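You operate a simulated robot arm through the tools that you are given. There is no shell and no other tool. Be economical: measure what you need, move in short steps, check, and stop when the job is done.

You are at the controls of a simulated robot arm. One attempt, no reset.

Task
Gauge both grey devices: GO goes back to its pocket, NO GO into the reject box.
Fine: use the medium gauge; the lid ends shut; the gold and the black devices stay.

Only the result counts: the job must be done as asked and must still hold three seconds after the hand-in. Knocking over, shifting, dropping, spilling or breaking anything else fails it. Lids that push on must go on centred and level and be pressed home; caps that screw on are set level and turned clockwise until they are tight.

Robot
A 6-joint arm with a two-finger parallel gripper, fixed in place. Base frame: the origin is at the foot of the arm, x ahead of it, y to its left, z up; the work surface is at about z = 924. Lengths are in mm, angles in rad, forces in N, time in s.
With the tool pointing down near the work surface it reaches from about 240 to 660 mm from the base axis. Its first joint turns from -1.152 to 1.152 rad. Payload 2.9 kg.
Tool frame: the origin (TCP) lies between the finger pads and is the grasp point; the fingertips stand 30 mm ahead of it; z points along the fingers, y is the line along which they close. Largest opening 110 mm; finger width 20, thickness 10; the body of the gripper, 48 by 112 mm, starts 55 mm behind the TCP.
Orientation is that of the tool frame in the base frame, as a unit quaternion [x, y, z, w]. With the fingers straight down and closing along the base's y, the tool's x points along the base's -x, its y along +y and its z along -z.

Tools
- The arm moves only by the tool apply_moves. Its argument "rows" is a list of rows, each an object (a shift or turn left out is 0, a gripper value left out holds the last) with "travel": the shift along the tool's x, y, z in mm, a list of three; "delta_rot": the turn, a rotation vector about the tool's x, y, z in rad, a list of three; "grip": the finger opening in mm, from 0 to 110. In form: [{"travel": [x, y, z], "delta_rot": [ax, ay, az], "grip": grip}, ...]. A call has 1 to 20 rows; each row shifts and turns the commanded pose from where the row before left it, along the tool's axes as they then stand. A row lasts 0.2 s, in which the tool goes at most 50 mm and 0.15 rad; a call with a longer step from one row to the next is refused whole, and so is a gripper value outside its range. A pose out of reach is approached as far as the arm can. The call stops where the force on the tool passes 90 N (or 10 N more than at its start, if that is more) or the arm is blocked; 0.2 s more then pass. The fingers move at their own pace (about 108 mm/s each) and stop on an object; they squeeze with about 35 N. The grip force told is the motor's: it shows also when the fingers shut on nothing. Time passes only in rows, and 0.2 s behind the last, so rows that do not move let the fingers close. It gives the time, the measured TCP pose, the force on the tool (base axes), the opening and the grip force at its end, in the units of the frame above (readings bear some noise).
- Cameras (640 x 400 px; columns grow to the right, rows downward): "scene" is fixed at [100.6, 463.5, 1388.7]; the picture's right is [-0.38, -0.92, 0.00], its down [-0.50, 0.21, -0.84] and it looks along [0.78, -0.32, -0.54] (base axes); focal length 214 px, centre (320, 200). "wrist" rides on the gripper at [-36, 0, -57] in the tool frame; the picture's right is [0.00, -1.00, 0.00], its down [0.97, 0.00, -0.24] and it looks along [0.24, 0.00, 0.97] (tool axes); focal length 218 px, centre (320, 200).
- snapshot(camera): a new picture of that camera. It takes no simulated time.
- probe_pixels(camera, pixels): for up to 12 pixels [column, row] of the newest picture of that camera ("zoom" is the newest enlarged one), the place [x, y, z] in the base frame of the surface seen there, good to about 2 mm. It takes no simulated time.
- close_up(camera, box): a new picture of the part [left, top, right, bottom] of that camera's present view, enlarged. It takes no simulated time.
- close_job(): hands the job in; it is judged then, once.

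Keep the steps short. Do not move on a guess: measure, check each grasp and each placing, and mend mistakes. In all there are 80 turns and 34 pictures (those below and enlarged ones count). Leave the gripper open and the arm clear of the work at the hand-in unless told otherwise, and finish with a single line.

The tools are called after "Request:" as a command line: name --argument value ..., lists and objects as JSON in quotes. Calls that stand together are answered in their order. apply_moves: Moves the arm, as the interface text tells. Its arguments: {"type":"object","properties":{"rows":{"type":"array"}},"required":["rows"]} The other tools are called the same way: snapshot (camera) takes a picture; probe_pixels (camera, pixels) gives the place of the surface under pixels of a picture; close_up (camera, box) takes an enlarged picture of a part of a camera's view; close_job () hands the job in.

At the start:

```text
time_s: 0.0
position: [344.9, 176.4, 1306.2]
tool_rot: [-0.001, 1.0, 0.001, 0.0]
ft_force: [0.2, -1.5, -0.6]
grip_width: 110.0
grip_force: 0.1
```

scene: 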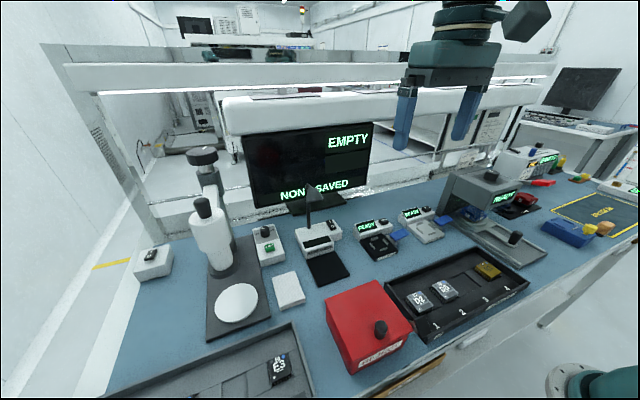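
wrist: 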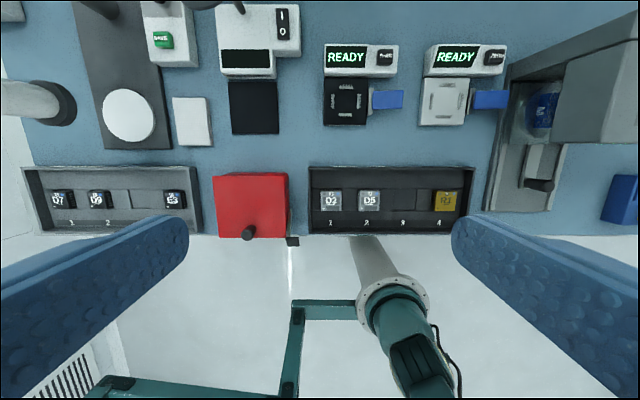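

I see two trays, a red lidded box and several stations. I'll enlarge the views to read the labels.

Request:
close_up --camera "wrist" --box '[200, 0, 520, 240]'

Request:
close_up --camera "scene" --box '[280, 160, 560, 380]'

Request:
close_up --camera "scene" --box '[480, 130, 640, 260]'

```text
1.67 times, centred on (360, 120) of wrist
```

zoom: 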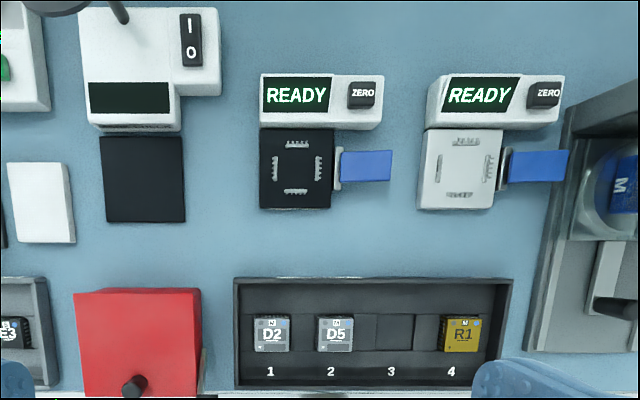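

```text
1.82 times, centred on (420, 270) of scene
```

zoom: 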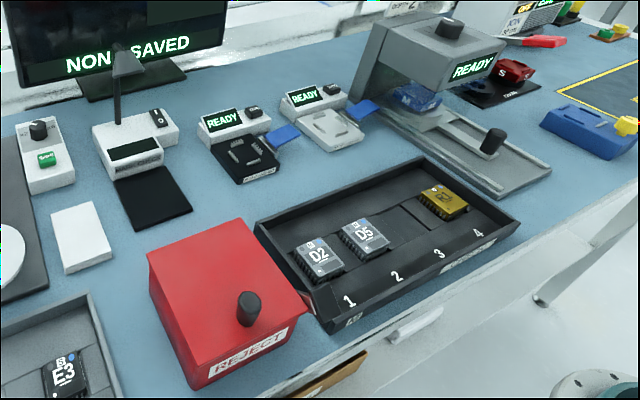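

```text
3.08 times, centred on (560, 195) of scene
```

zoom: 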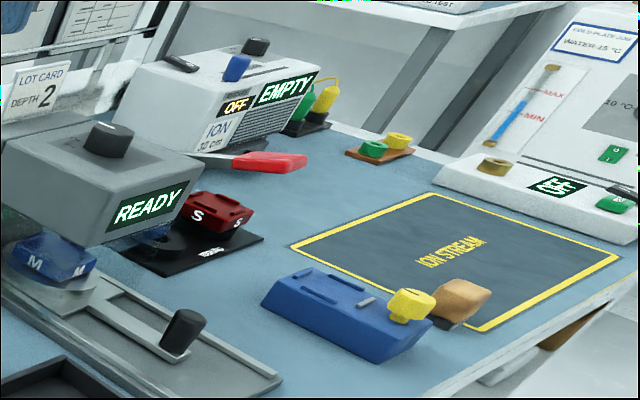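

The lot card says "DEPTH 2". The gauge machine holds a blue M part, and a red S part is parked beside it. Next I measure the main features.

Request:
probe_pixels --camera "zoom" --pixels '[[108, 138], [150, 208], [50, 260], [180, 325], [218, 212], [205, 250], [60, 320], [200, 370], [340, 310], [35, 95], [250, 370], [20, 290]]'

Request:
probe_pixels --camera "scene" --pixels '[[419, 299], [443, 288], [488, 270], [380, 327], [360, 300], [335, 305], [410, 330], [365, 368], [375, 285], [377, 245], [424, 230], [400, 235]]'

Request:
probe_pixels --camera "wrist" --pixels '[[331, 201], [369, 201], [408, 200], [445, 201], [313, 175], [470, 230], [345, 100], [444, 100], [540, 185], [545, 110], [250, 233], [230, 190]]'

```text
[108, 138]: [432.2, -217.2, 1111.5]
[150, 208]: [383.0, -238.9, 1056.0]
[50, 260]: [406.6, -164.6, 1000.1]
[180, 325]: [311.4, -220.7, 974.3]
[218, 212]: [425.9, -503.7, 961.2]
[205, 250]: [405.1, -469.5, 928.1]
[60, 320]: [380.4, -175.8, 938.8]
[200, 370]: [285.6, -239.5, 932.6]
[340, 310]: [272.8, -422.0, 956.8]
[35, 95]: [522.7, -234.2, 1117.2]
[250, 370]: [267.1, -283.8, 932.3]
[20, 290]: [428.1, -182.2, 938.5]
```

```text
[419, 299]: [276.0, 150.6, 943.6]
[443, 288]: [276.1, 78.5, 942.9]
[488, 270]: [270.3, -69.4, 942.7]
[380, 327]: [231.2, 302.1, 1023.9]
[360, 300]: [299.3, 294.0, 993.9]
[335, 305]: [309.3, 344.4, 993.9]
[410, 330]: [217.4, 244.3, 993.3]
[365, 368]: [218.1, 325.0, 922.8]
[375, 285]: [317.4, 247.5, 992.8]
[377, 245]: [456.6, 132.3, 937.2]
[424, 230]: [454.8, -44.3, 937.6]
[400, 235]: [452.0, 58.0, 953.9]
```

```text
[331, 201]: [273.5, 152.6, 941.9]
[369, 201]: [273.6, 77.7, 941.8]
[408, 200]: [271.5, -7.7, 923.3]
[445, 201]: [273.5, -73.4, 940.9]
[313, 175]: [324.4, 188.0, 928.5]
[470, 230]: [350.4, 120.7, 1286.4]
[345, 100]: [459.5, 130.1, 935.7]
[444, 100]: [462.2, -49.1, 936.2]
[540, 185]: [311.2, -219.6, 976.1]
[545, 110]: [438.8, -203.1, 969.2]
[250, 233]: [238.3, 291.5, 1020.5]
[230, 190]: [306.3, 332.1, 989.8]
```

Now I move the hand over the gauge machine, staying high, to look at it.

Request:
apply_moves --rows '[{"travel": [0, -45, 0]}, {"travel": [0, -45, 0]}, {"travel": [0, -45, 0]}, {"travel": [0, -45, 0]}, {"travel": [0, -45, 0]}, {"travel": [0, -45, 0]}, {"travel": [0, -45, 0]}, {"travel": [0, -45, 0]}, {"travel": [0, 0, 0]}]'

Request:
snapshot --camera "wrist"

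```text
time_s: 2.0
position: [347.4, -182.7, 1305.5]
tool_rot: [-0.001, 1.0, 0.002, 0.0]
ft_force: [0.3, 0.2, 0.2]
grip_width: 110.2
grip_force: 0.0
```

```text
28 pictures are left
```

wrist: 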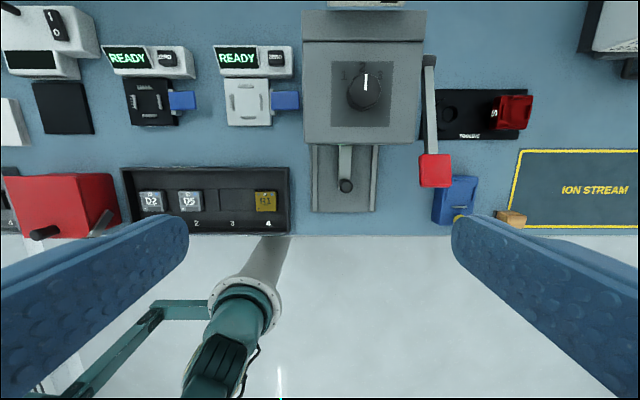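

The machine has a 1-2-3 dial and a red lever, so it may be a forming press and not the gauge. I'll read the socket stations' labels.

Request:
close_up --camera "scene" --box '[340, 195, 470, 276]'

Request:
close_up --camera "wrist" --box '[90, 30, 310, 168]'

Request:
close_up --camera "scene" --box '[390, 250, 550, 350]'

```text
4.92 times, centred on (405, 236) of scene
```

zoom: 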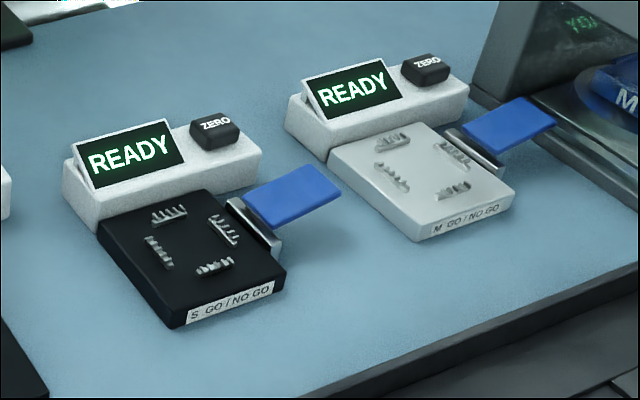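

```text
2.90 times, centred on (200, 99) of wrist
```

zoom: 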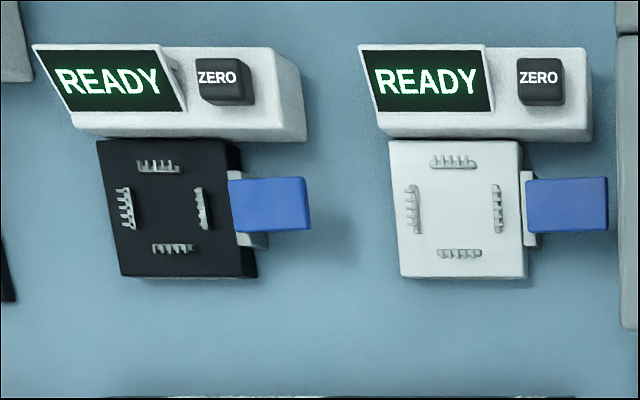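

```text
4.00 times, centred on (470, 300) of scene
```

zoom: 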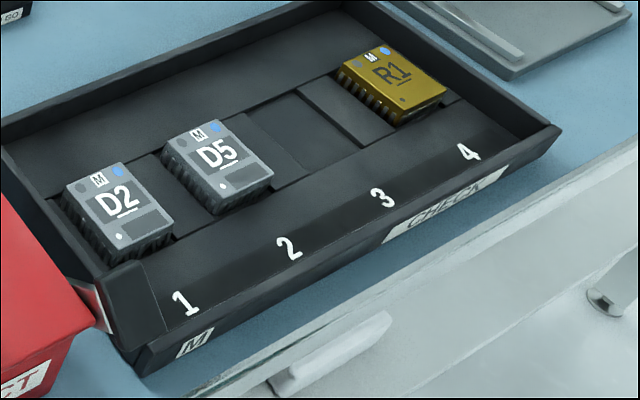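

The white station reads "M GO / NO GO", so that is the medium gauge. D2 and D5 are the grey devices in tray pockets 1 and 2. I go above D2 for a closer look.

Request:
apply_moves --rows '[{"travel": [10, 45, 0]}, {"travel": [10, 45, 0]}, {"travel": [10, 45, 0]}, {"travel": [10, 45, 0]}, {"travel": [10, 45, 0]}, {"travel": [10, 45, 0]}, {"travel": [10, 45, 0]}, {"travel": [3, 19, 40]}, {"travel": [0, 0, 45]}, {"travel": [0, 0, 45]}, {"travel": [0, 0, 45]}, {"travel": [0, 0, 0], "grip": 70}]'

Request:
snapshot --camera "wrist"

```text
time_s: 4.6
position: [272.5, 153.0, 1130.3]
tool_rot: [-0.002, 1.0, 0.001, 0.0]
ft_force: [0.3, 0.2, -0.5]
grip_width: 69.8
grip_force: 0.1
```

```text
24 pictures are left
```

wrist: 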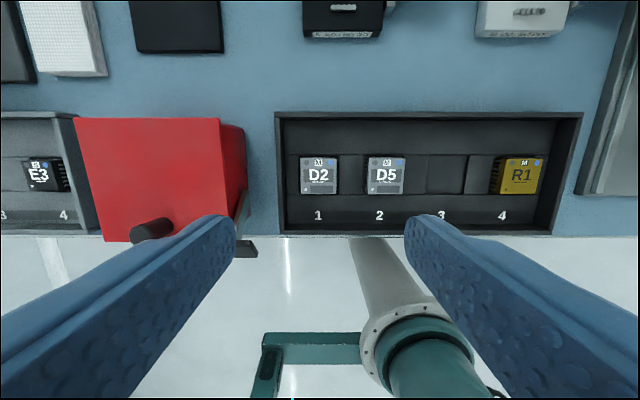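

Enlarging D2 and D5 in their pockets.

Request:
close_up --camera "wrist" --box '[270, 130, 430, 230]'

```text
4.00 times, centred on (350, 180) of wrist
```

zoom: 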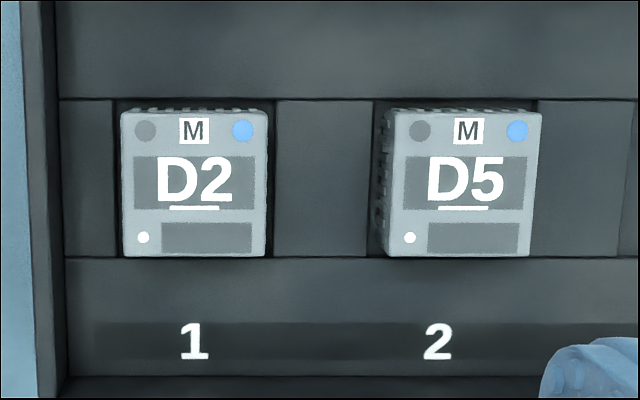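

Request:
probe_pixels --camera "zoom" --pixels '[[125, 180], [262, 180], [195, 120], [195, 250], [195, 180], [90, 180], [330, 180], [250, 290], [250, 60], [388, 180], [535, 180], [465, 180]]'

Request:
probe_pixels --camera "zoom" --pixels '[[465, 120], [465, 250], [116, 200], [195, 254], [378, 200], [575, 180], [195, 104], [195, 340]]'

```text
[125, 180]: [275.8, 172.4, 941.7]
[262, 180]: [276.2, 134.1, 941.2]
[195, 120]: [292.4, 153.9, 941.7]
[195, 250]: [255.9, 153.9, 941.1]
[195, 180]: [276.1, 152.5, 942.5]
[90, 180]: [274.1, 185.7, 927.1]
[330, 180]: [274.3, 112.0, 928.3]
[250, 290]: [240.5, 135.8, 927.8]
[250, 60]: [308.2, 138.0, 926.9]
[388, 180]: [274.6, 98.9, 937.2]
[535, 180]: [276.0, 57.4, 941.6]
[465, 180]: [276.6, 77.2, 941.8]
```

```text
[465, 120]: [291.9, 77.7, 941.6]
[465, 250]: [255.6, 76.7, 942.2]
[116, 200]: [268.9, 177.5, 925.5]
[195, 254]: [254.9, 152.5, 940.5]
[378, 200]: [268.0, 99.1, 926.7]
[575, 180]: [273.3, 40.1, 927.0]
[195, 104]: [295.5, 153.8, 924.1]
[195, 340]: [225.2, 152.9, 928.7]
```

D2 is centred at about (275, 153) and D5 at about (275, 77.5). Both are about 40 mm square with tops at z≈942. Before picking anything, I look at the M gauge from above.

Request:
apply_moves --rows '[{"travel": [-36, -40, 0]}, {"travel": [-30, -40, 0]}, {"travel": [-30, -40, 0]}, {"travel": [-30, -40, 0]}, {"travel": [-30, -40, 0]}, {"travel": [0, 0, 30]}, {"travel": [0, 0, 30]}, {"travel": [0, 0, 0]}]'

Request:
close_up --camera "wrist" --box '[200, 60, 440, 210]'

```text
refused: row 1 steps farther than a row can; nothing moved
```

```text
2.67 times, centred on (320, 135) of wrist
```

zoom: 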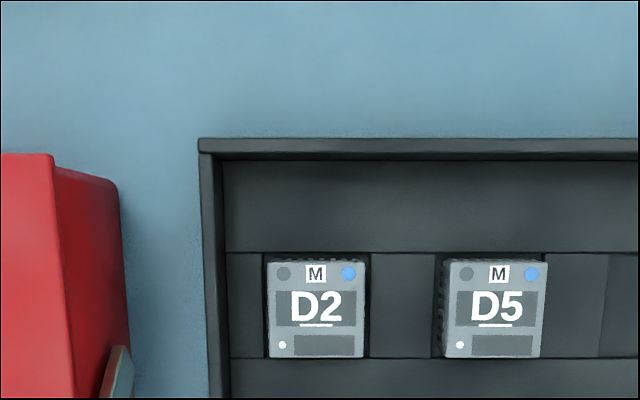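

The call was refused because the first step was too long (36 and 40 mm together pass 50). I'll use smaller steps.

Request:
apply_moves --rows '[{"travel": [-26, -34, 0]}, {"travel": [-26, -34, 0]}, {"travel": [-26, -34, 0]}, {"travel": [-26, -34, 0]}, {"travel": [-26, -32, 0]}, {"travel": [-26, -32, 0]}, {"travel": [0, 0, 30]}, {"travel": [0, 0, 30]}, {"travel": [0, 0, 0]}]'

Request:
snapshot --camera "wrist"

```text
time_s: 6.6
position: [429.0, -50.3, 1070.9]
tool_rot: [0.0, 1.0, 0.0, 0.0]
ft_force: [0.0, 0.3, 0.2]
grip_width: 70.3
grip_force: 0.0
```

```text
21 pictures are left
```

wrist: 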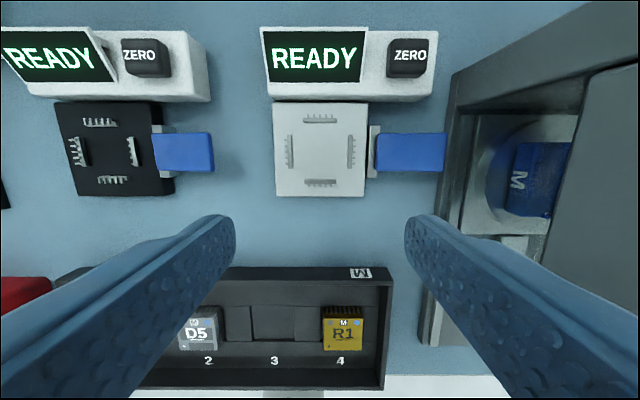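

Request:
probe_pixels --camera "wrist" --pixels '[[320, 119], [320, 182], [289, 151], [351, 151], [320, 150], [277, 106], [364, 192], [410, 150], [374, 150], [440, 150], [408, 50], [350, 93]]'

Request:
close_up --camera "wrist" --box '[250, 90, 458, 220]'

```text
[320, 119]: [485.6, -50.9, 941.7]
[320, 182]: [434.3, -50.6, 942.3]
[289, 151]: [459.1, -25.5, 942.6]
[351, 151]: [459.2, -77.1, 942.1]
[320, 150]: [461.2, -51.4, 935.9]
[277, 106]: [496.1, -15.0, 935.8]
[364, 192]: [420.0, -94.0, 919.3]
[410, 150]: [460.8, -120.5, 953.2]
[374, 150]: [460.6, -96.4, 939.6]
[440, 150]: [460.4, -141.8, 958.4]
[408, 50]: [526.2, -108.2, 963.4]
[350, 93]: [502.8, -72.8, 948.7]
```

```text
3.08 times, centred on (354, 155) of wrist
```

zoom: 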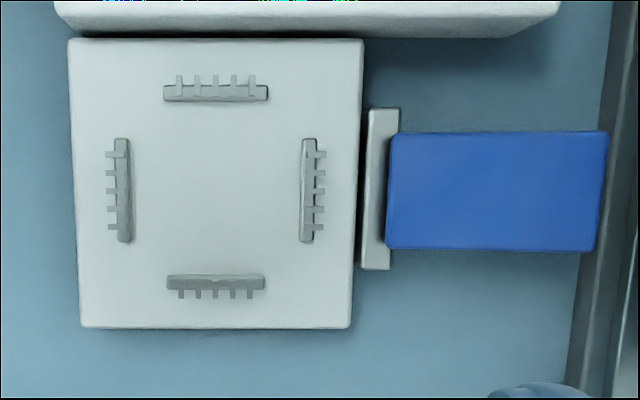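

The M gauge combs are at ±25.6 mm around (460, −51). The comb tops are at z≈942 and the plate is at 936. If I grip D2 high (tips at about 933 in the tray), the fingers clear the combs when it is placed. I go back above D2 and open to 52.

Request:
apply_moves --rows '[{"travel": [26, 34, 0], "grip": 52}, {"travel": [26, 34, 0]}, {"travel": [26, 34, 0]}, {"travel": [26, 34, 0]}, {"travel": [25, 34, 0]}, {"travel": [25, 33, 0]}, {"travel": [0, 0, 40]}, {"travel": [0, 0, 25]}, {"travel": [0, 0, 0]}]'

Request:
snapshot --camera "wrist"

```text
time_s: 8.6
position: [276.4, 154.1, 1005.1]
tool_rot: [-0.001, 1.0, 0.0, 0.0]
ft_force: [-0.6, 0.0, -0.6]
grip_width: 52.1
grip_force: 0.1
```

```text
19 pictures are left
```

wrist: 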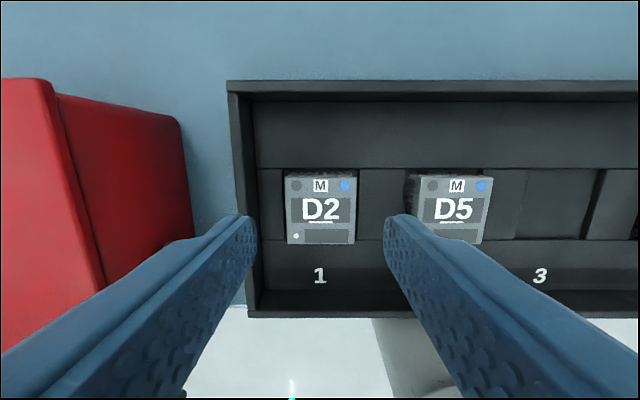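

Request:
probe_pixels --camera "wrist" --pixels '[[288, 210], [353, 210], [320, 176], [320, 242], [320, 182], [243, 130], [235, 130], [300, 85], [262, 200], [365, 200]]'

```text
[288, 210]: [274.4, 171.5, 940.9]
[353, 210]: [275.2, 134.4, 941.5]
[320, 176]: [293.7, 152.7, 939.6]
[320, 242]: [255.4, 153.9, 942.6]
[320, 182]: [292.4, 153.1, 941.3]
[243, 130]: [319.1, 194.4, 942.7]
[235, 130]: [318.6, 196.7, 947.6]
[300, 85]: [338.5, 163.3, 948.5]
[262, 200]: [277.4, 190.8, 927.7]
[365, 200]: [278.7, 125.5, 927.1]
```

D2's centre is (274.6, 153) and the tray's inner wall is at y≈194, so the fingers fit. I descend to TCP z≈963 and close.

Request:
apply_moves --rows '[{"travel": [1.5, -1, 20]}, {"travel": [0, 0, 15]}, {"travel": [0, 0, 7]}, {"travel": [0, 0, 0]}]'

```text
time_s: 9.6
position: [272.4, 152.1, 963.4]
tool_rot: [0.0, 1.0, 0.001, 0.0]
ft_force: [0.0, -1.1, 0.1]
grip_width: 51.9
grip_force: 0.1
```

Request:
apply_moves --rows '[{"grip": 30}, {}, {}]'

```text
time_s: 10.4
position: [273.6, 153.2, 964.7]
tool_rot: [-0.001, 1.0, 0.001, 0.0]
ft_force: [0.9, -0.3, -0.2]
grip_width: 40.9
grip_force: 34.6
```

The fingers hold D2 at 40.9 mm. I lift it and check.

Request:
apply_moves --rows '[{"travel": [0, 0, -20]}, {"travel": [0, 0, -30]}, {"travel": [0, 0, -30]}, {}]'

Request:
snapshot --camera "wrist"

```text
time_s: 11.4
position: [272.5, 150.4, 1046.7]
tool_rot: [-0.001, 1.0, 0.001, 0.0]
ft_force: [0.9, -0.2, -0.8]
grip_width: 40.8
grip_force: 35.1
```

```text
18 pictures are left
```

wrist: 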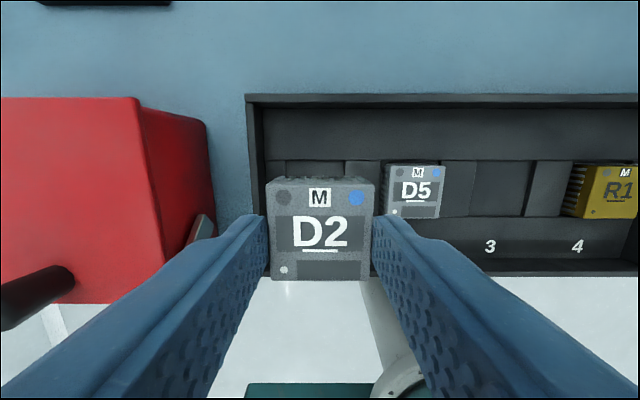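

D2 is held. I measure it in the hand.

Request:
probe_pixels --camera "wrist" --pixels '[[272, 240], [370, 240], [320, 187], [320, 275], [290, 187], [355, 187], [290, 275], [355, 275]]'

Request:
apply_moves --rows '[{}]'

```text
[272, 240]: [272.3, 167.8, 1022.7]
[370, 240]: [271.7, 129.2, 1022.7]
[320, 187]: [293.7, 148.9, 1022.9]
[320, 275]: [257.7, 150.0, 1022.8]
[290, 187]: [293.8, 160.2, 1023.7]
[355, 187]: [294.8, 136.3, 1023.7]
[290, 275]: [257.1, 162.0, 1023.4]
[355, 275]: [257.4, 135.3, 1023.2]
```

```text
time_s: 11.8
position: [273.0, 149.3, 1045.0]
tool_rot: [-0.001, 1.0, 0.001, -0.001]
ft_force: [-0.3, 0.1, -0.9]
grip_width: 41.0
grip_force: 34.9
```

D2's centre in the hand is about (274.7, 148.7). I carry it above the gauge with Δx +185.5 and Δy −199.8.

Request:
apply_moves --rows '[{"travel": [-30.9, -33.3, 0]}, {"travel": [-30.9, -33.3, 0]}, {"travel": [-30.9, -33.3, 0]}, {"travel": [-30.9, -33.3, 0]}, {"travel": [-30.9, -33.3, 0]}, {"travel": [-30.9, -33.3, 0]}, {"travel": [0, 0, 25]}, {}, {}]'

Request:
snapshot --camera "wrist"

```text
time_s: 13.8
position: [458.4, -47.2, 1015.9]
tool_rot: [-0.001, 1.0, 0.001, 0.0]
ft_force: [-0.7, -0.8, -1.2]
grip_width: 40.9
grip_force: 35.2
```

```text
17 pictures are left
```

wrist: 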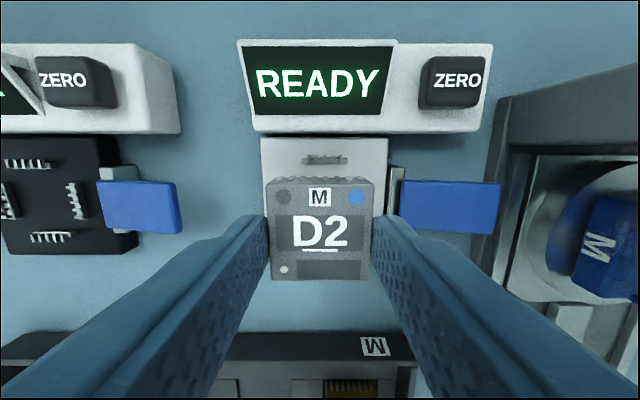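

Request:
probe_pixels --camera "wrist" --pixels '[[272, 240], [367, 240], [320, 187], [320, 275], [306, 160], [346, 160], [325, 160], [264, 150], [386, 150], [390, 200], [325, 141]]'

Request:
apply_moves --rows '[{}]'

```text
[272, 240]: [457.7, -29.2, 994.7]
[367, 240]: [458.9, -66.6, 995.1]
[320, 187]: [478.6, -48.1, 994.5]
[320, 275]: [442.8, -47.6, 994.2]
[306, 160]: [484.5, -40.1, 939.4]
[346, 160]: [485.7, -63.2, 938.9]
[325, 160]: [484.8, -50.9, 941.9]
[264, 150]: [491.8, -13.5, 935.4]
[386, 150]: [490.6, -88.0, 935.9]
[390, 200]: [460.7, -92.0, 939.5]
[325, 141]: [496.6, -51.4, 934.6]
```

```text
time_s: 14.2
position: [458.6, -48.6, 1016.4]
tool_rot: [-0.001, 1.0, 0.002, 0.001]
ft_force: [0.8, 0.3, -0.8]
grip_width: 40.9
grip_force: 34.8
```

D2 sits 3 mm too far toward +y compared with the comb centre (px 325 against 320). I correct that, then lower in small steps watching the force.

Request:
apply_moves --rows '[{"travel": [0.3, -3, 10]}, {"travel": [0, 0, 12]}, {"travel": [0, 0, 8]}, {}, {}]'

Request:
close_up --camera "scene" --box '[350, 190, 480, 271]'

```text
time_s: 15.4
position: [457.9, -49.8, 986.8]
tool_rot: [-0.002, 1.0, 0.0, 0.001]
ft_force: [0.2, -0.5, -0.3]
grip_width: 41.0
grip_force: 35.1
```

```text
4.92 times, centred on (415, 230) of scene
```

zoom: 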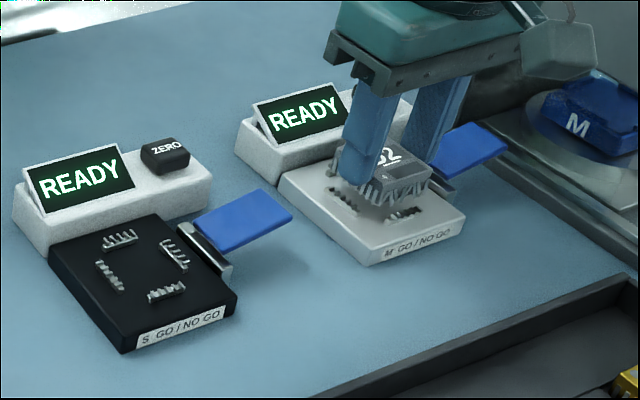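

Looks aligned: the leads splay outward toward the comb slots. I lower slowly in 2 mm steps.

Request:
apply_moves --rows '[{"travel": [0, 0, 2]}, {"travel": [0, 0, 2]}, {}, {}]'

Request:
apply_moves --rows '[{"travel": [0, 0, 2]}, {}, {}]'

Request:
apply_moves --rows '[{"travel": [0, 0, 1.5]}, {}, {}]'

```text
time_s: 16.4
position: [457.9, -51.3, 983.5]
tool_rot: [0.0, 1.0, 0.002, 0.0]
ft_force: [0.8, 0.3, -0.8]
grip_width: 40.9
grip_force: 34.8
```

```text
time_s: 17.2
position: [458.2, -50.4, 982.9]
tool_rot: [-0.001, 1.0, 0.0, 0.0]
ft_force: [0.1, 0.0, -1.7]
grip_width: 40.7
grip_force: 35.0
```

```text
time_s: 18.0
position: [458.4, -50.7, 981.8]
tool_rot: [-0.001, 1.0, 0.001, 0.001]
ft_force: [0.6, -0.3, -0.2]
grip_width: 41.0
grip_force: 35.1
```

No contact yet: the bottom is at about z 941. I continue down.

Request:
apply_moves --rows '[{"travel": [0, 0, 1.5]}, {}, {}]'

Request:
apply_moves --rows '[{"travel": [0, 0, 1.5]}, {}, {}]'

Request:
close_up --camera "scene" --box '[380, 200, 460, 250]'

```text
time_s: 18.8
position: [457.8, -51.0, 978.0]
tool_rot: [0.0, 1.0, 0.002, 0.0]
ft_force: [-0.3, -0.4, 0.0]
grip_width: 41.1
grip_force: 34.9
```

```text
time_s: 19.6
position: [458.8, -51.7, 977.1]
tool_rot: [0.0, 1.0, 0.001, 0.0]
ft_force: [-0.7, -0.7, -1.4]
grip_width: 40.8
grip_force: 35.5
```

```text
8.00 times, centred on (420, 225) of scene
```

zoom: 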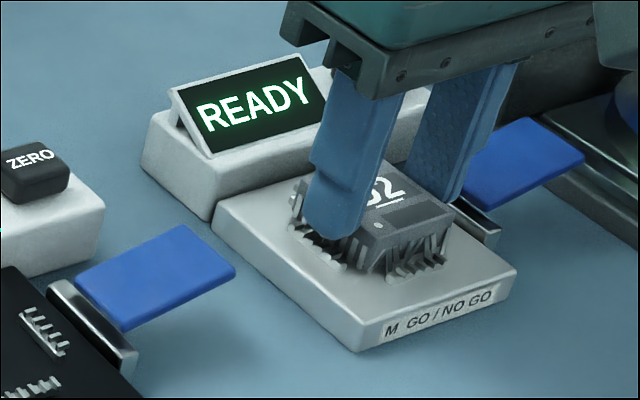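

The leads are entering the combs and there is still no force. I go on in 1 mm steps.

Request:
apply_moves --rows '[{"travel": [0, 0, 1]}, {}, {}]'

Request:
apply_moves --rows '[{"travel": [0, 0, 1]}, {}, {}]'

```text
time_s: 20.4
position: [458.9, -49.2, 976.2]
tool_rot: [-0.001, 1.0, 0.0, 0.0]
ft_force: [0.0, 0.6, -0.8]
grip_width: 41.0
grip_force: 35.3
```

```text
time_s: 21.2
position: [457.6, -50.9, 975.9]
tool_rot: [-0.001, 1.0, 0.001, 0.0]
ft_force: [0.1, 0.4, 2.3]
grip_width: 40.7
grip_force: 34.7
```

The force rises to +2.3 N, so contact is starting. One more small step.

Request:
apply_moves --rows '[{"travel": [0, 0, 0.7]}, {}, {}]'

```text
time_s: 22.0
position: [457.7, -50.3, 975.2]
tool_rot: [0.0, 1.0, 0.001, 0.001]
ft_force: [0.5, -0.9, 6.2]
grip_width: 40.9
grip_force: 35.0
```

D2 is seated at 6 N. I open to 52, rise and look at the display.

Request:
apply_moves --rows '[{"grip": 54}, {}, {"travel": [0, 0, -20]}, {"travel": [0, 0, -40]}, {"travel": [0, 0, -40]}, {}]'

Request:
snapshot --camera "wrist"

```text
time_s: 23.4
position: [459.0, -49.4, 1074.4]
tool_rot: [0.0, 1.0, 0.001, 0.0]
ft_force: [-0.2, -0.7, 0.3]
grip_width: 54.0
grip_force: 0.0
```

```text
14 pictures are left
```

wrist: 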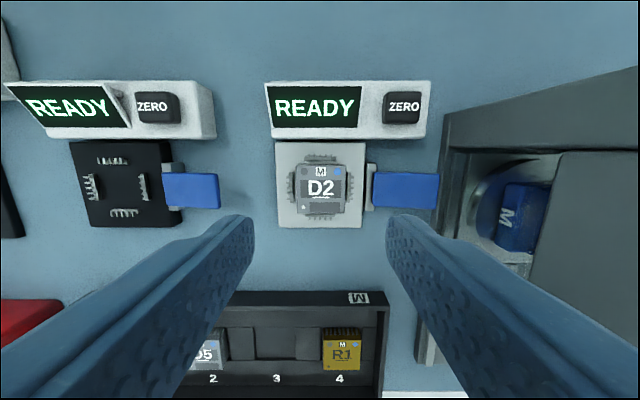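

D2 sits centred in the combs but the display still says READY, so the blue paddle probably triggers the reading. I measure the paddle and the nearby press head.

Request:
probe_pixels --camera "wrist" --pixels '[[376, 190], [405, 190], [436, 190], [405, 174], [405, 206], [370, 185], [446, 150], [456, 130], [535, 200], [560, 180], [560, 300], [320, 205]]'

Request:
close_up --camera "scene" --box '[400, 180, 500, 242]'

```text
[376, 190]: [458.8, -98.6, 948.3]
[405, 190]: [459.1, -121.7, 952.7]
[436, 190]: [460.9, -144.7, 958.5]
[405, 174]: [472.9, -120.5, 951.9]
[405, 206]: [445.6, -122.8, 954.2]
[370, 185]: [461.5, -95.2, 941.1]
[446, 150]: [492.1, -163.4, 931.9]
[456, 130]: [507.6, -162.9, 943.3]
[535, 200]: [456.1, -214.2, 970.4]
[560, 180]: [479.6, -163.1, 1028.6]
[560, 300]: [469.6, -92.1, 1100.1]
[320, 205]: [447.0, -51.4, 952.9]
```

```text
6.40 times, centred on (450, 211) of scene
```

zoom: 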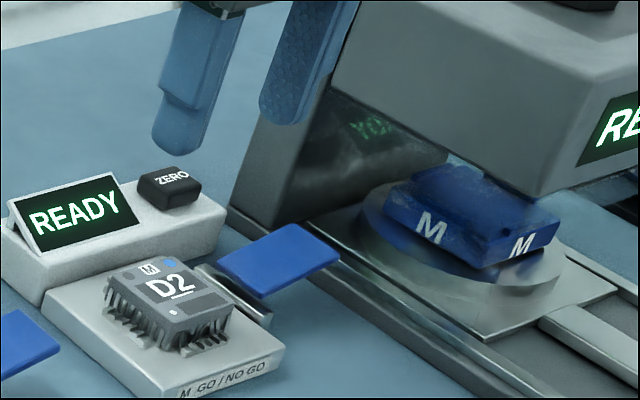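

The press-head wall is at y≈−163. I shut the fingers and turn the hand a quarter so it stays clear, then press the paddle at about (460, −125). I rotate while still high.

Request:
apply_moves --rows '[{"delta_rot": [0, 0, -0.1428], "grip": 0}, {"delta_rot": [0, 0, -0.1428]}, {"delta_rot": [0, 0, -0.1428]}, {"delta_rot": [0, 0, -0.1428]}, {"delta_rot": [0, 0, -0.1428]}, {"delta_rot": [0, 0, -0.1428]}, {"delta_rot": [0, 0, -0.1428]}, {"delta_rot": [0, 0, -0.1428]}, {"delta_rot": [0, 0, -0.1428]}, {"delta_rot": [0, 0, -0.1428]}, {"delta_rot": [0, 0, -0.1428]}, {}, {}]'

```text
time_s: 26.2
position: [458.9, -50.8, 1074.9]
tool_rot: [0.708, -0.707, -0.001, -0.001]
ft_force: [-0.6, -1.3, -0.6]
grip_width: 0.0
grip_force: 35.4
```

The turn is right: tool x now points along −y. I move over the paddle and come down to just above it.

Request:
apply_moves --rows '[{"travel": [37, -1, 0]}, {"travel": [37, 0, 0]}, {"travel": [0, 0, 40]}, {"travel": [0, 0, 40]}, {}, {}]'

Request:
close_up --camera "scene" --box '[380, 160, 508, 240]'

```text
time_s: 27.6
position: [464.5, -120.4, 1005.4]
tool_rot: [0.71, -0.704, 0.013, -0.009]
ft_force: [18.2, 32.9, 74.7]
grip_width: 0.1
grip_force: 35.3
```

```text
5.00 times, centred on (444, 200) of scene
```

zoom: 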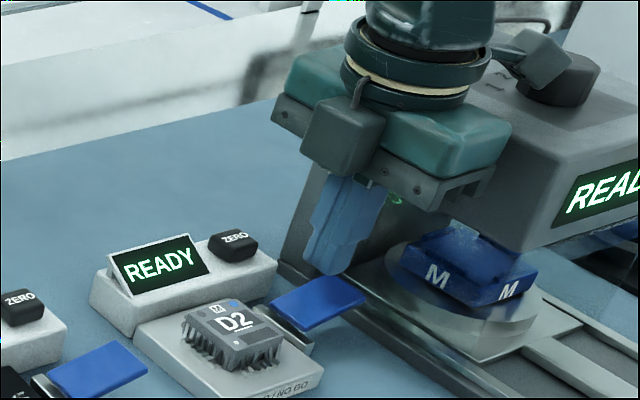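

The hand's upper part touched the press head (75 N upward), so I back straight up at once and check that nothing moved.

Request:
apply_moves --rows '[{"travel": [-2, 0, -35]}, {"travel": [-20, 0, -35]}, {"travel": [-20, 0, 0]}, {}]'

Request:
snapshot --camera "scene"

```text
time_s: 28.6
position: [460.6, -83.1, 1063.0]
tool_rot: [0.707, -0.707, 0.0, 0.0]
ft_force: [-0.2, -0.4, 0.7]
grip_width: 0.0
grip_force: 35.5
```

```text
11 pictures are left
```

scene: 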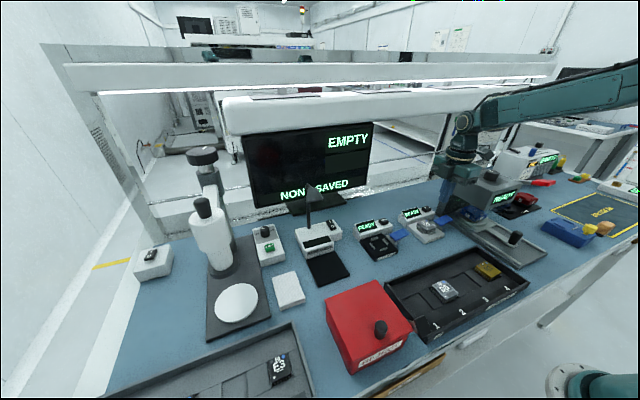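

Request:
probe_pixels --camera "scene" --pixels '[[491.2, 174.9], [504.8, 197.6], [514.5, 235.6], [472.4, 219.5], [428, 224]]'

```text
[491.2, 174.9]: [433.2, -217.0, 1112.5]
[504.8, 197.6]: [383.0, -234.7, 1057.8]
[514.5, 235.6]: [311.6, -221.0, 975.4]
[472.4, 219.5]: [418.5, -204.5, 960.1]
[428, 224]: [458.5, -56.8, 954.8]
```

The press has not moved. I tilt the hand 0.45 rad so its top leans away from the press, then approach the paddle along the finger axis.

Request:
apply_moves --rows '[{"delta_rot": [0, 0.15, 0]}, {"delta_rot": [0, 0.15, 0]}, {"delta_rot": [0, 0.15, 0]}, {"travel": [0, 0, 30]}, {"travel": [-1, 0, 30]}, {"travel": [0, 0, 9]}, {}, {}]'

Request:
close_up --camera "scene" --box '[380, 160, 508, 240]'

```text
time_s: 30.4
position: [458.9, -109.9, 1001.5]
tool_rot: [-0.689, 0.689, -0.158, -0.157]
ft_force: [0.0, 0.1, -0.9]
grip_width: 0.0
grip_force: 34.7
```

```text
5.00 times, centred on (444, 200) of scene
```

zoom: 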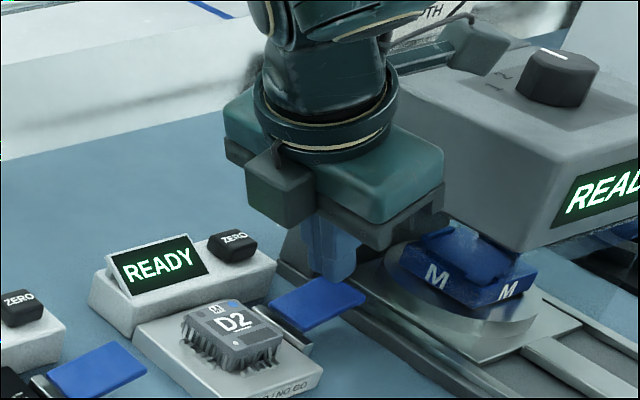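

Clear of the press, with the fingertips just above the paddle. I press straight down in small steps.

Request:
apply_moves --rows '[{"travel": [-4.35, 0, 9]}, {"travel": [-1.74, 0, 3.6]}, {}]'

Request:
apply_moves --rows '[{"travel": [-1.74, 0, 3.6]}, {}, {}]'

Request:
apply_moves --rows '[{"travel": [-1.74, 0, 3.6]}, {}, {}]'

```text
time_s: 31.2
position: [459.9, -109.7, 989.4]
tool_rot: [0.69, -0.689, 0.158, 0.158]
ft_force: [-0.3, 1.3, 0.5]
grip_width: 0.3
grip_force: 35.2
```

```text
time_s: 32.0
position: [459.6, -110.8, 983.9]
tool_rot: [0.69, -0.689, 0.157, 0.157]
ft_force: [-0.4, 0.6, -0.5]
grip_width: 0.0
grip_force: 34.7
```

```text
time_s: 32.8
position: [459.7, -111.6, 980.1]
tool_rot: [0.69, -0.689, 0.158, 0.157]
ft_force: [1.1, -2.0, 1.9]
grip_width: 0.0
grip_force: 34.5
```

Contact is starting (1.9 N at TCP z 980). I press a bit more and look at the display.

Request:
apply_moves --rows '[{"travel": [-1.74, 0, 3.6]}, {}, {}]'

Request:
apply_moves --rows '[{"travel": [-0.87, 0, 1.8]}, {}, {}]'

Request:
close_up --camera "scene" --box '[380, 180, 476, 240]'

```text
time_s: 33.6
position: [459.4, -112.2, 976.1]
tool_rot: [0.69, -0.689, 0.158, 0.156]
ft_force: [1.4, -0.1, 13.4]
grip_width: 0.1
grip_force: 34.9
```

```text
time_s: 34.4
position: [459.9, -112.2, 976.4]
tool_rot: [-0.689, 0.69, -0.158, -0.157]
ft_force: [-6.4, 2.2, 31.4]
grip_width: 0.0
grip_force: 35.1
```

```text
6.67 times, centred on (428, 210) of scene
```

zoom: 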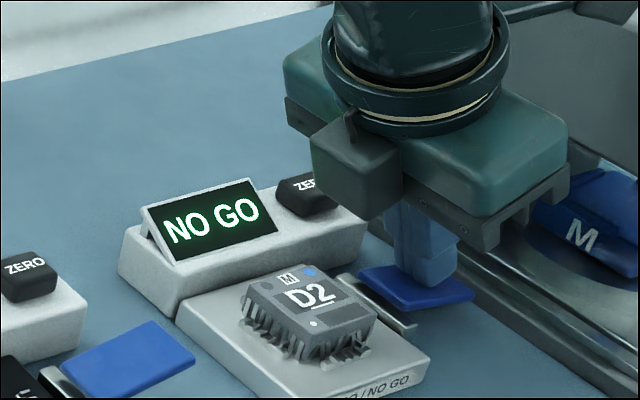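

The display reads NO GO, so D2 goes to the reject box. I lift off the paddle, set the hand upright again and turn it back.

Request:
apply_moves --rows '[{"travel": [17.4, 0, -36]}, {"travel": [17.4, 0, -36]}, {"travel": [12, 0, -30]}, {"delta_rot": [0, -0.15, 0]}, {"delta_rot": [0, -0.15, 0]}, {"delta_rot": [0, -0.15, 0]}, {"travel": [-40, 0, 0], "grip": 54}, {"travel": [-20, 0, 0]}, {}]'

Request:
apply_moves --rows '[{"delta_rot": [0, 0, 0.1428]}, {"delta_rot": [0, 0, 0.1428]}, {"delta_rot": [0, 0, 0.1428]}, {"delta_rot": [0, 0, 0.1428]}, {"delta_rot": [0, 0, 0.1428]}, {"delta_rot": [0, 0, 0.1428]}, {"delta_rot": [0, 0, 0.1428]}, {"delta_rot": [0, 0, 0.1428]}, {"delta_rot": [0, 0, 0.1428]}, {"delta_rot": [0, 0, 0.1428]}, {"delta_rot": [0, 0, 0.1428]}, {}, {}]'

```text
time_s: 36.4
position: [459.0, -48.8, 1086.0]
tool_rot: [-0.707, 0.707, 0.001, 0.001]
ft_force: [-0.1, 1.0, 0.1]
grip_width: 53.9
grip_force: 0.0
```

```text
time_s: 39.2
position: [460.4, -49.5, 1087.4]
tool_rot: [0.0, 1.0, 0.001, 0.0]
ft_force: [0.6, 1.8, 0.0]
grip_width: 54.1
grip_force: 0.0
```

Now to look at the reject box lid from above.

Request:
apply_moves --rows '[{"travel": [0, 0, -45]}, {"travel": [0, 0, -45]}, {"travel": [23.3, 37.8, 0]}, {"travel": [23.3, 37.8, 0]}, {"travel": [23.3, 37.8, 0]}, {"travel": [23.3, 37.8, 0]}, {"travel": [23.3, 37.8, 0]}, {"travel": [23.3, 37.8, 0]}, {"travel": [23.3, 37.8, 0]}, {"travel": [23.3, 37.8, 0]}, {"travel": [23.3, 37.8, 0]}, {}]'

Request:
snapshot --camera "wrist"

```text
time_s: 41.8
position: [249.1, 292.6, 1176.9]
tool_rot: [0.0, 1.0, 0.001, 0.0]
ft_force: [-0.4, 0.5, 0.4]
grip_width: 54.2
grip_force: 0.1
```

```text
8 pictures are left
```

wrist: 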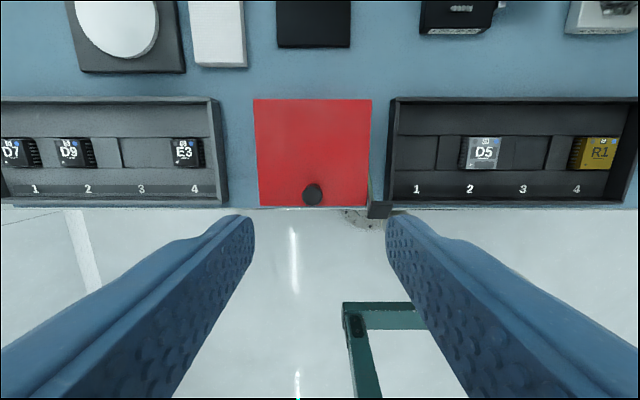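

There is a dark tab at px (378, 208) at the box's right front, joined to it by an arm. It may be a latch or a lid lever. I measure it.

Request:
probe_pixels --camera "wrist" --pixels '[[378, 209], [374, 206], [388, 212], [371, 198], [370, 185], [312, 190], [312, 200], [256, 103], [371, 103], [259, 203], [367, 200], [312, 150]]'

Request:
close_up --camera "scene" --box '[320, 270, 448, 380]'

```text
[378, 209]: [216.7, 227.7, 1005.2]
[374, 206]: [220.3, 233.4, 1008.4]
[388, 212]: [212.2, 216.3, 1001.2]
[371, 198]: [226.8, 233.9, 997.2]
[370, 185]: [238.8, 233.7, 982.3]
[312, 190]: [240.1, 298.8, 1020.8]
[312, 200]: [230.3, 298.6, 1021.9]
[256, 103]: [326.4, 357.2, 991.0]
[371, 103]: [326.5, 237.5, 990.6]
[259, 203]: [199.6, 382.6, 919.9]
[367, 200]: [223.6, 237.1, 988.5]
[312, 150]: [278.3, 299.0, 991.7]
```

```text
3.64 times, centred on (384, 325) of scene
```

zoom: 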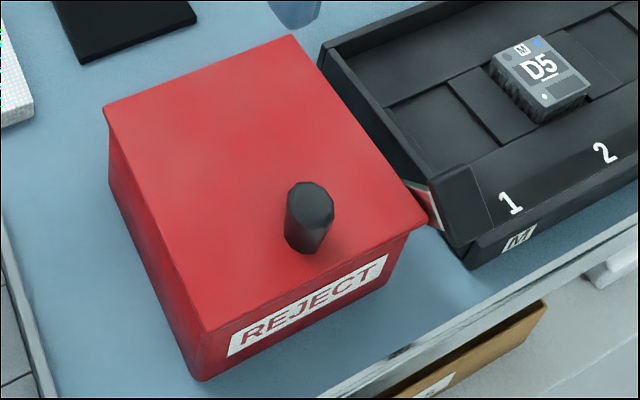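

I need one enlarged look at that tab and knob.

Request:
close_up --camera "wrist" --box '[270, 150, 430, 250]'

```text
4.00 times, centred on (350, 200) of wrist
```

zoom: 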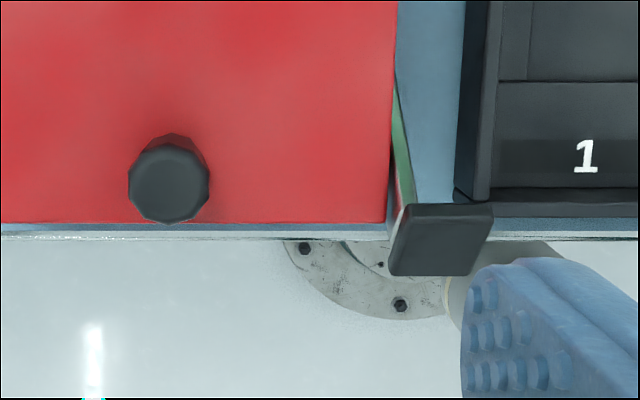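

Request:
probe_pixels --camera "zoom" --pixels '[[400, 215], [403, 190], [401, 160], [399, 130], [397, 100], [396, 85], [410, 205], [440, 205], [480, 210], [440, 265], [405, 265], [393, 205]]'

Request:
probe_pixels --camera "scene" --pixels '[[412, 325], [414, 322], [420, 330], [405, 320], [416, 333], [424, 333], [428, 325], [409, 322]]'

```text
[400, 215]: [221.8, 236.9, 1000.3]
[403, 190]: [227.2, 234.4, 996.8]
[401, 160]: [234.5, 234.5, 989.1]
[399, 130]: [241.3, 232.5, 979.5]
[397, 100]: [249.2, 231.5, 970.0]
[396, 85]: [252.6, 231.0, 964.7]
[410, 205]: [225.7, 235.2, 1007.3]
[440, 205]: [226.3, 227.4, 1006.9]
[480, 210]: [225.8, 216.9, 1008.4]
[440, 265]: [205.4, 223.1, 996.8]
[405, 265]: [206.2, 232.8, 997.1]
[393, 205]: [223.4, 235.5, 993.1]
```

```text
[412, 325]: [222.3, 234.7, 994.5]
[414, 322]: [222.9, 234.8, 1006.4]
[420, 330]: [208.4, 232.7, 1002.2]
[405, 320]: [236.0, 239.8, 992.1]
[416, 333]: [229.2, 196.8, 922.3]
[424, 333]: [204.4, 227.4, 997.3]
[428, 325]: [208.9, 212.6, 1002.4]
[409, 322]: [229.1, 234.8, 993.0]
```

The lid has a knob near its front edge (centre about (235.3, 298.7), top z 1022), and a side lever stands on its right. First I try the knob gently, coming down around it with the fingers open.

Request:
apply_moves --rows '[{"travel": [14, 6, 30]}, {"travel": [0, 0, 40]}, {"travel": [0, 0, 40]}, {"travel": [0, 0, 25]}, {"travel": [0, 0, 12]}, {}]'

Request:
apply_moves --rows '[{"grip": 10}, {}, {}]'

Request:
apply_moves --rows '[{"travel": [0, 0, -1.5]}, {}, {}]'

```text
time_s: 43.2
position: [237.1, 296.8, 1030.1]
tool_rot: [-0.001, 1.0, 0.001, 0.0]
ft_force: [0.2, 0.2, 0.5]
grip_width: 53.8
grip_force: 0.1
```

```text
time_s: 44.0
position: [237.3, 300.3, 1029.9]
tool_rot: [-0.002, 1.0, 0.005, 0.002]
ft_force: [-0.6, 33.7, -1.2]
grip_width: 20.6
grip_force: 44.8
```

```text
time_s: 44.8
position: [237.2, 300.7, 1031.1]
tool_rot: [-0.002, 1.0, 0.004, 0.002]
ft_force: [4.8, 38.6, -15.2]
grip_width: 21.1
grip_force: 45.1
```

The knob pushes the hand toward +y, so I'm off centre. I recentre and read again.

Request:
apply_moves --rows '[{"travel": [0, 2, 0]}, {}, {}]'

Request:
apply_moves --rows '[{"travel": [0, 0, -1.5]}, {}, {}]'

```text
time_s: 45.6
position: [237.8, 299.5, 1033.1]
tool_rot: [0.0, 1.0, 0.002, 0.001]
ft_force: [7.7, 27.3, -11.1]
grip_width: 20.9
grip_force: 44.8
```

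```text
time_s: 46.4
position: [237.8, 300.2, 1033.2]
tool_rot: [0.0, 1.0, 0.001, 0.002]
ft_force: [11.1, 27.2, -16.2]
grip_width: 20.8
grip_force: 44.9
```

The lid seems to give: the hand rose about 3 mm with only 16 N. I recentre a little more and try a small arc about a hinge at the back edge (x≈326, z≈985).

Request:
apply_moves --rows '[{"travel": [0, 3, 0]}, {"travel": [-1.2, 0, 0], "delta_rot": [0, 0.034, 0]}, {"travel": [-2.4, 0, -4.4], "delta_rot": [0, 0.05, 0]}, {}, {}]'

Request:
close_up --camera "scene" --box '[310, 240, 450, 380]'

```text
time_s: 47.6
position: [240.1, 299.7, 1037.2]
tool_rot: [0.002, 0.999, -0.001, -0.042]
ft_force: [9.2, -20.7, 8.6]
grip_width: 20.8
grip_force: 44.3
```

```text
2.86 times, centred on (380, 310) of scene
```

zoom: 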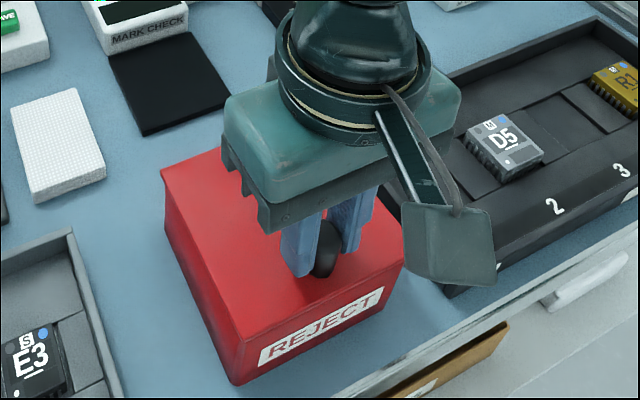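

I check whether the lid edge has risen at the front.

Request:
probe_pixels --camera "zoom" --pixels '[[235, 335], [240, 322], [380, 268], [175, 180], [180, 172], [210, 158], [245, 352], [395, 268], [240, 378], [200, 260]]'

Request:
apply_moves --rows '[{"travel": [0, -2, 0]}, {}]'

```text
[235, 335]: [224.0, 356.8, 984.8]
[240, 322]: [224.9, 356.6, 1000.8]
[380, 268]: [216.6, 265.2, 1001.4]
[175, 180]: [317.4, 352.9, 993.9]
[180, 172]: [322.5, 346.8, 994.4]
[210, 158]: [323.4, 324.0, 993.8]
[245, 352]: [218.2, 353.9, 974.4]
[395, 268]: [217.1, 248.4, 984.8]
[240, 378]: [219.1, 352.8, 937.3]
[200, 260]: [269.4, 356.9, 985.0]
```

```text
time_s: 48.2
position: [238.9, 300.3, 1036.1]
tool_rot: [-0.001, 0.999, 0.002, -0.042]
ft_force: [11.5, -3.2, -5.1]
grip_width: 20.6
grip_force: 44.8
```

The front of the lid is up about 9 mm and the back stays at 994, so the lid is hinged at the back. I keep following the arc.

Request:
apply_moves --rows '[{"travel": [-4.6, 0, -9.0], "delta_rot": [0, 0.1, 0]}, {"travel": [-4.6, 0, -9.0], "delta_rot": [0, 0.1, 0]}, {}]'

Request:
apply_moves --rows '[{"travel": [-4.6, 0, -9.0], "delta_rot": [0, 0.1, 0]}, {"travel": [-4.6, 0, -9.0], "delta_rot": [0, 0.1, 0]}, {}]'

```text
time_s: 49.0
position: [251.0, 299.6, 1053.5]
tool_rot: [0.001, 0.99, 0.001, -0.14]
ft_force: [12.3, 0.0, -2.5]
grip_width: 20.6
grip_force: 45.0
```

```text
time_s: 49.8
position: [264.4, 300.0, 1067.9]
tool_rot: [-0.001, 0.971, 0.001, -0.239]
ft_force: [-3.1, -1.2, 13.3]
grip_width: 20.8
grip_force: 45.4
```

Forces stay small at about 0.48 rad. I continue.

Request:
apply_moves --rows '[{"travel": [-4.6, 0, -9.0], "delta_rot": [0, 0.1, 0]}, {"travel": [-4.6, 0, -9.0], "delta_rot": [0, 0.1, 0]}, {}]'

Request:
apply_moves --rows '[{"travel": [-4.6, 0, -9.0], "delta_rot": [0, 0.1, 0]}, {"travel": [-4.6, 0, -9.0], "delta_rot": [0, 0.1, 0]}, {}]'

Request:
apply_moves --rows '[{"travel": [-4.6, 0, -9.0], "delta_rot": [0, 0.1, 0]}, {"travel": [-4.6, 0, -9.0], "delta_rot": [0, 0.1, 0]}, {}]'

```text
time_s: 50.6
position: [252.3, 291.6, 1042.8]
tool_rot: [0.002, 0.942, 0.007, -0.336]
ft_force: [-2.5, 57.1, 5.4]
grip_width: 38.1
grip_force: 28.1
out of reach, approached as far as the arm can: row 1, 2
```

```text
time_s: 51.1
position: [242.8, 289.1, 1021.2]
tool_rot: [0.01, 0.922, 0.026, -0.385]
ft_force: [10.0, 63.0, -6.8]
grip_width: 41.4
grip_force: 31.7
out of reach, approached as far as the arm can: row 1, 2
stopped in row 2: the force on the tool passed its limit (the readings are from after the stop); the commanded pose is now the measured one
```

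```text
time_s: 51.4
position: [241.4, 292.9, 1020.3]
tool_rot: [0.009, 0.917, 0.048, -0.396]
ft_force: [8.8, 46.1, 21.8]
grip_width: 34.2
grip_force: 24.9
out of reach, approached as far as the arm can: row 1
stopped in row 1: the force on the tool passed its limit (the readings are from after the stop); the commanded pose is now the measured one
```

The tilt went out of reach, the arm sagged and the grip slipped off the knob. I stop and look.

Request:
close_up --camera "scene" --box '[300, 220, 460, 380]'

```text
2.50 times, centred on (380, 300) of scene
```

zoom: 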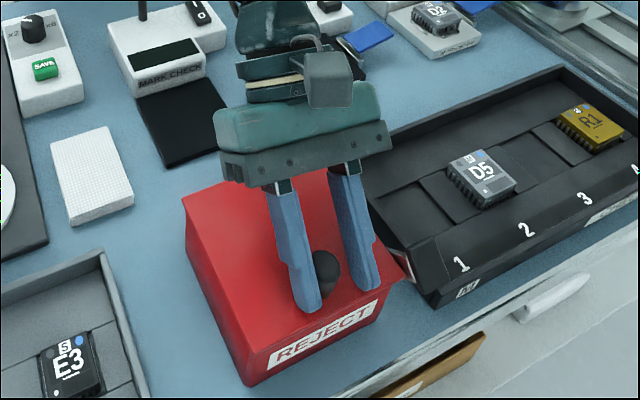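

The lid has fallen shut again and the box looks in place. I open the fingers, back out and set the hand upright.

Request:
apply_moves --rows '[{"grip": 64}, {}, {"travel": [0, 0, -20]}, {"travel": [25, 0, -30], "delta_rot": [0, -0.15, 0]}, {"travel": [0, 0, -30], "delta_rot": [0, -0.15, 0]}, {"travel": [0, 0, -30], "delta_rot": [0, -0.15, 0]}, {"delta_rot": [0, -0.15, 0]}, {"delta_rot": [0, -0.15, 0]}, {}, {}]'

Request:
probe_pixels --camera "zoom" --pixels '[[185, 200], [250, 345], [400, 275], [275, 365], [250, 383], [400, 265], [355, 345], [445, 275]]'

```text
time_s: 53.6
position: [282.1, 272.8, 1108.1]
tool_rot: [0.022, 0.999, 0.032, -0.035]
ft_force: [0.3, -0.4, 0.1]
grip_width: 64.0
grip_force: 0.1
out of reach, approached as far as the arm can: row 3
```

```text
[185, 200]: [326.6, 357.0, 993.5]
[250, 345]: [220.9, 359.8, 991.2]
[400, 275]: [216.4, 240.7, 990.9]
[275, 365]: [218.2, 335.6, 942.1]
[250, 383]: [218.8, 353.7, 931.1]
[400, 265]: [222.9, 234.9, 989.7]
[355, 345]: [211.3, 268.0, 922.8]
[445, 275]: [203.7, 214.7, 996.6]
```

The box and lid corners are unchanged. The knob can pivot between the two pads, so I'll lead it along the arc with the hand mostly upright. First I straighten the hand and go above the knob.

Request:
apply_moves --rows '[{"delta_rot": [0.064, -0.07, -0.044]}, {}, {"travel": [23, 13.5, 0]}, {"travel": [23, 13.5, 0], "grip": 54}, {}, {}]'

```text
time_s: 55.0
position: [236.4, 300.8, 1107.2]
tool_rot: [0.0, 1.0, 0.001, 0.001]
ft_force: [0.0, -0.4, 0.7]
grip_width: 53.9
grip_force: 0.1
```

Upright and over the knob. I go down and grip it near its upper half.

Request:
apply_moves --rows '[{"travel": [0, 0, 40]}, {"travel": [0, 0, 34]}, {}, {"grip": 10}, {}, {}]'

```text
time_s: 56.4
position: [235.8, 299.6, 1032.7]
tool_rot: [0.001, 1.0, 0.001, -0.001]
ft_force: [1.3, -2.1, -3.8]
grip_width: 21.0
grip_force: 45.2
```

Well centred now (forces are near zero). I lead the knob through the first 0.4 rad of the arc.

Request:
apply_moves --rows '[{"travel": [-3.3, 0, -8.7]}, {"travel": [-3.8, 0, -8.6]}, {"travel": [-5, 0, -8]}, {"travel": [-5.5, 0, -7.6]}, {}]'

```text
time_s: 57.6
position: [253.0, 299.9, 1065.5]
tool_rot: [0.001, 1.0, 0.0, -0.001]
ft_force: [2.4, -3.0, -18.8]
grip_width: 21.0
grip_force: 44.9
```

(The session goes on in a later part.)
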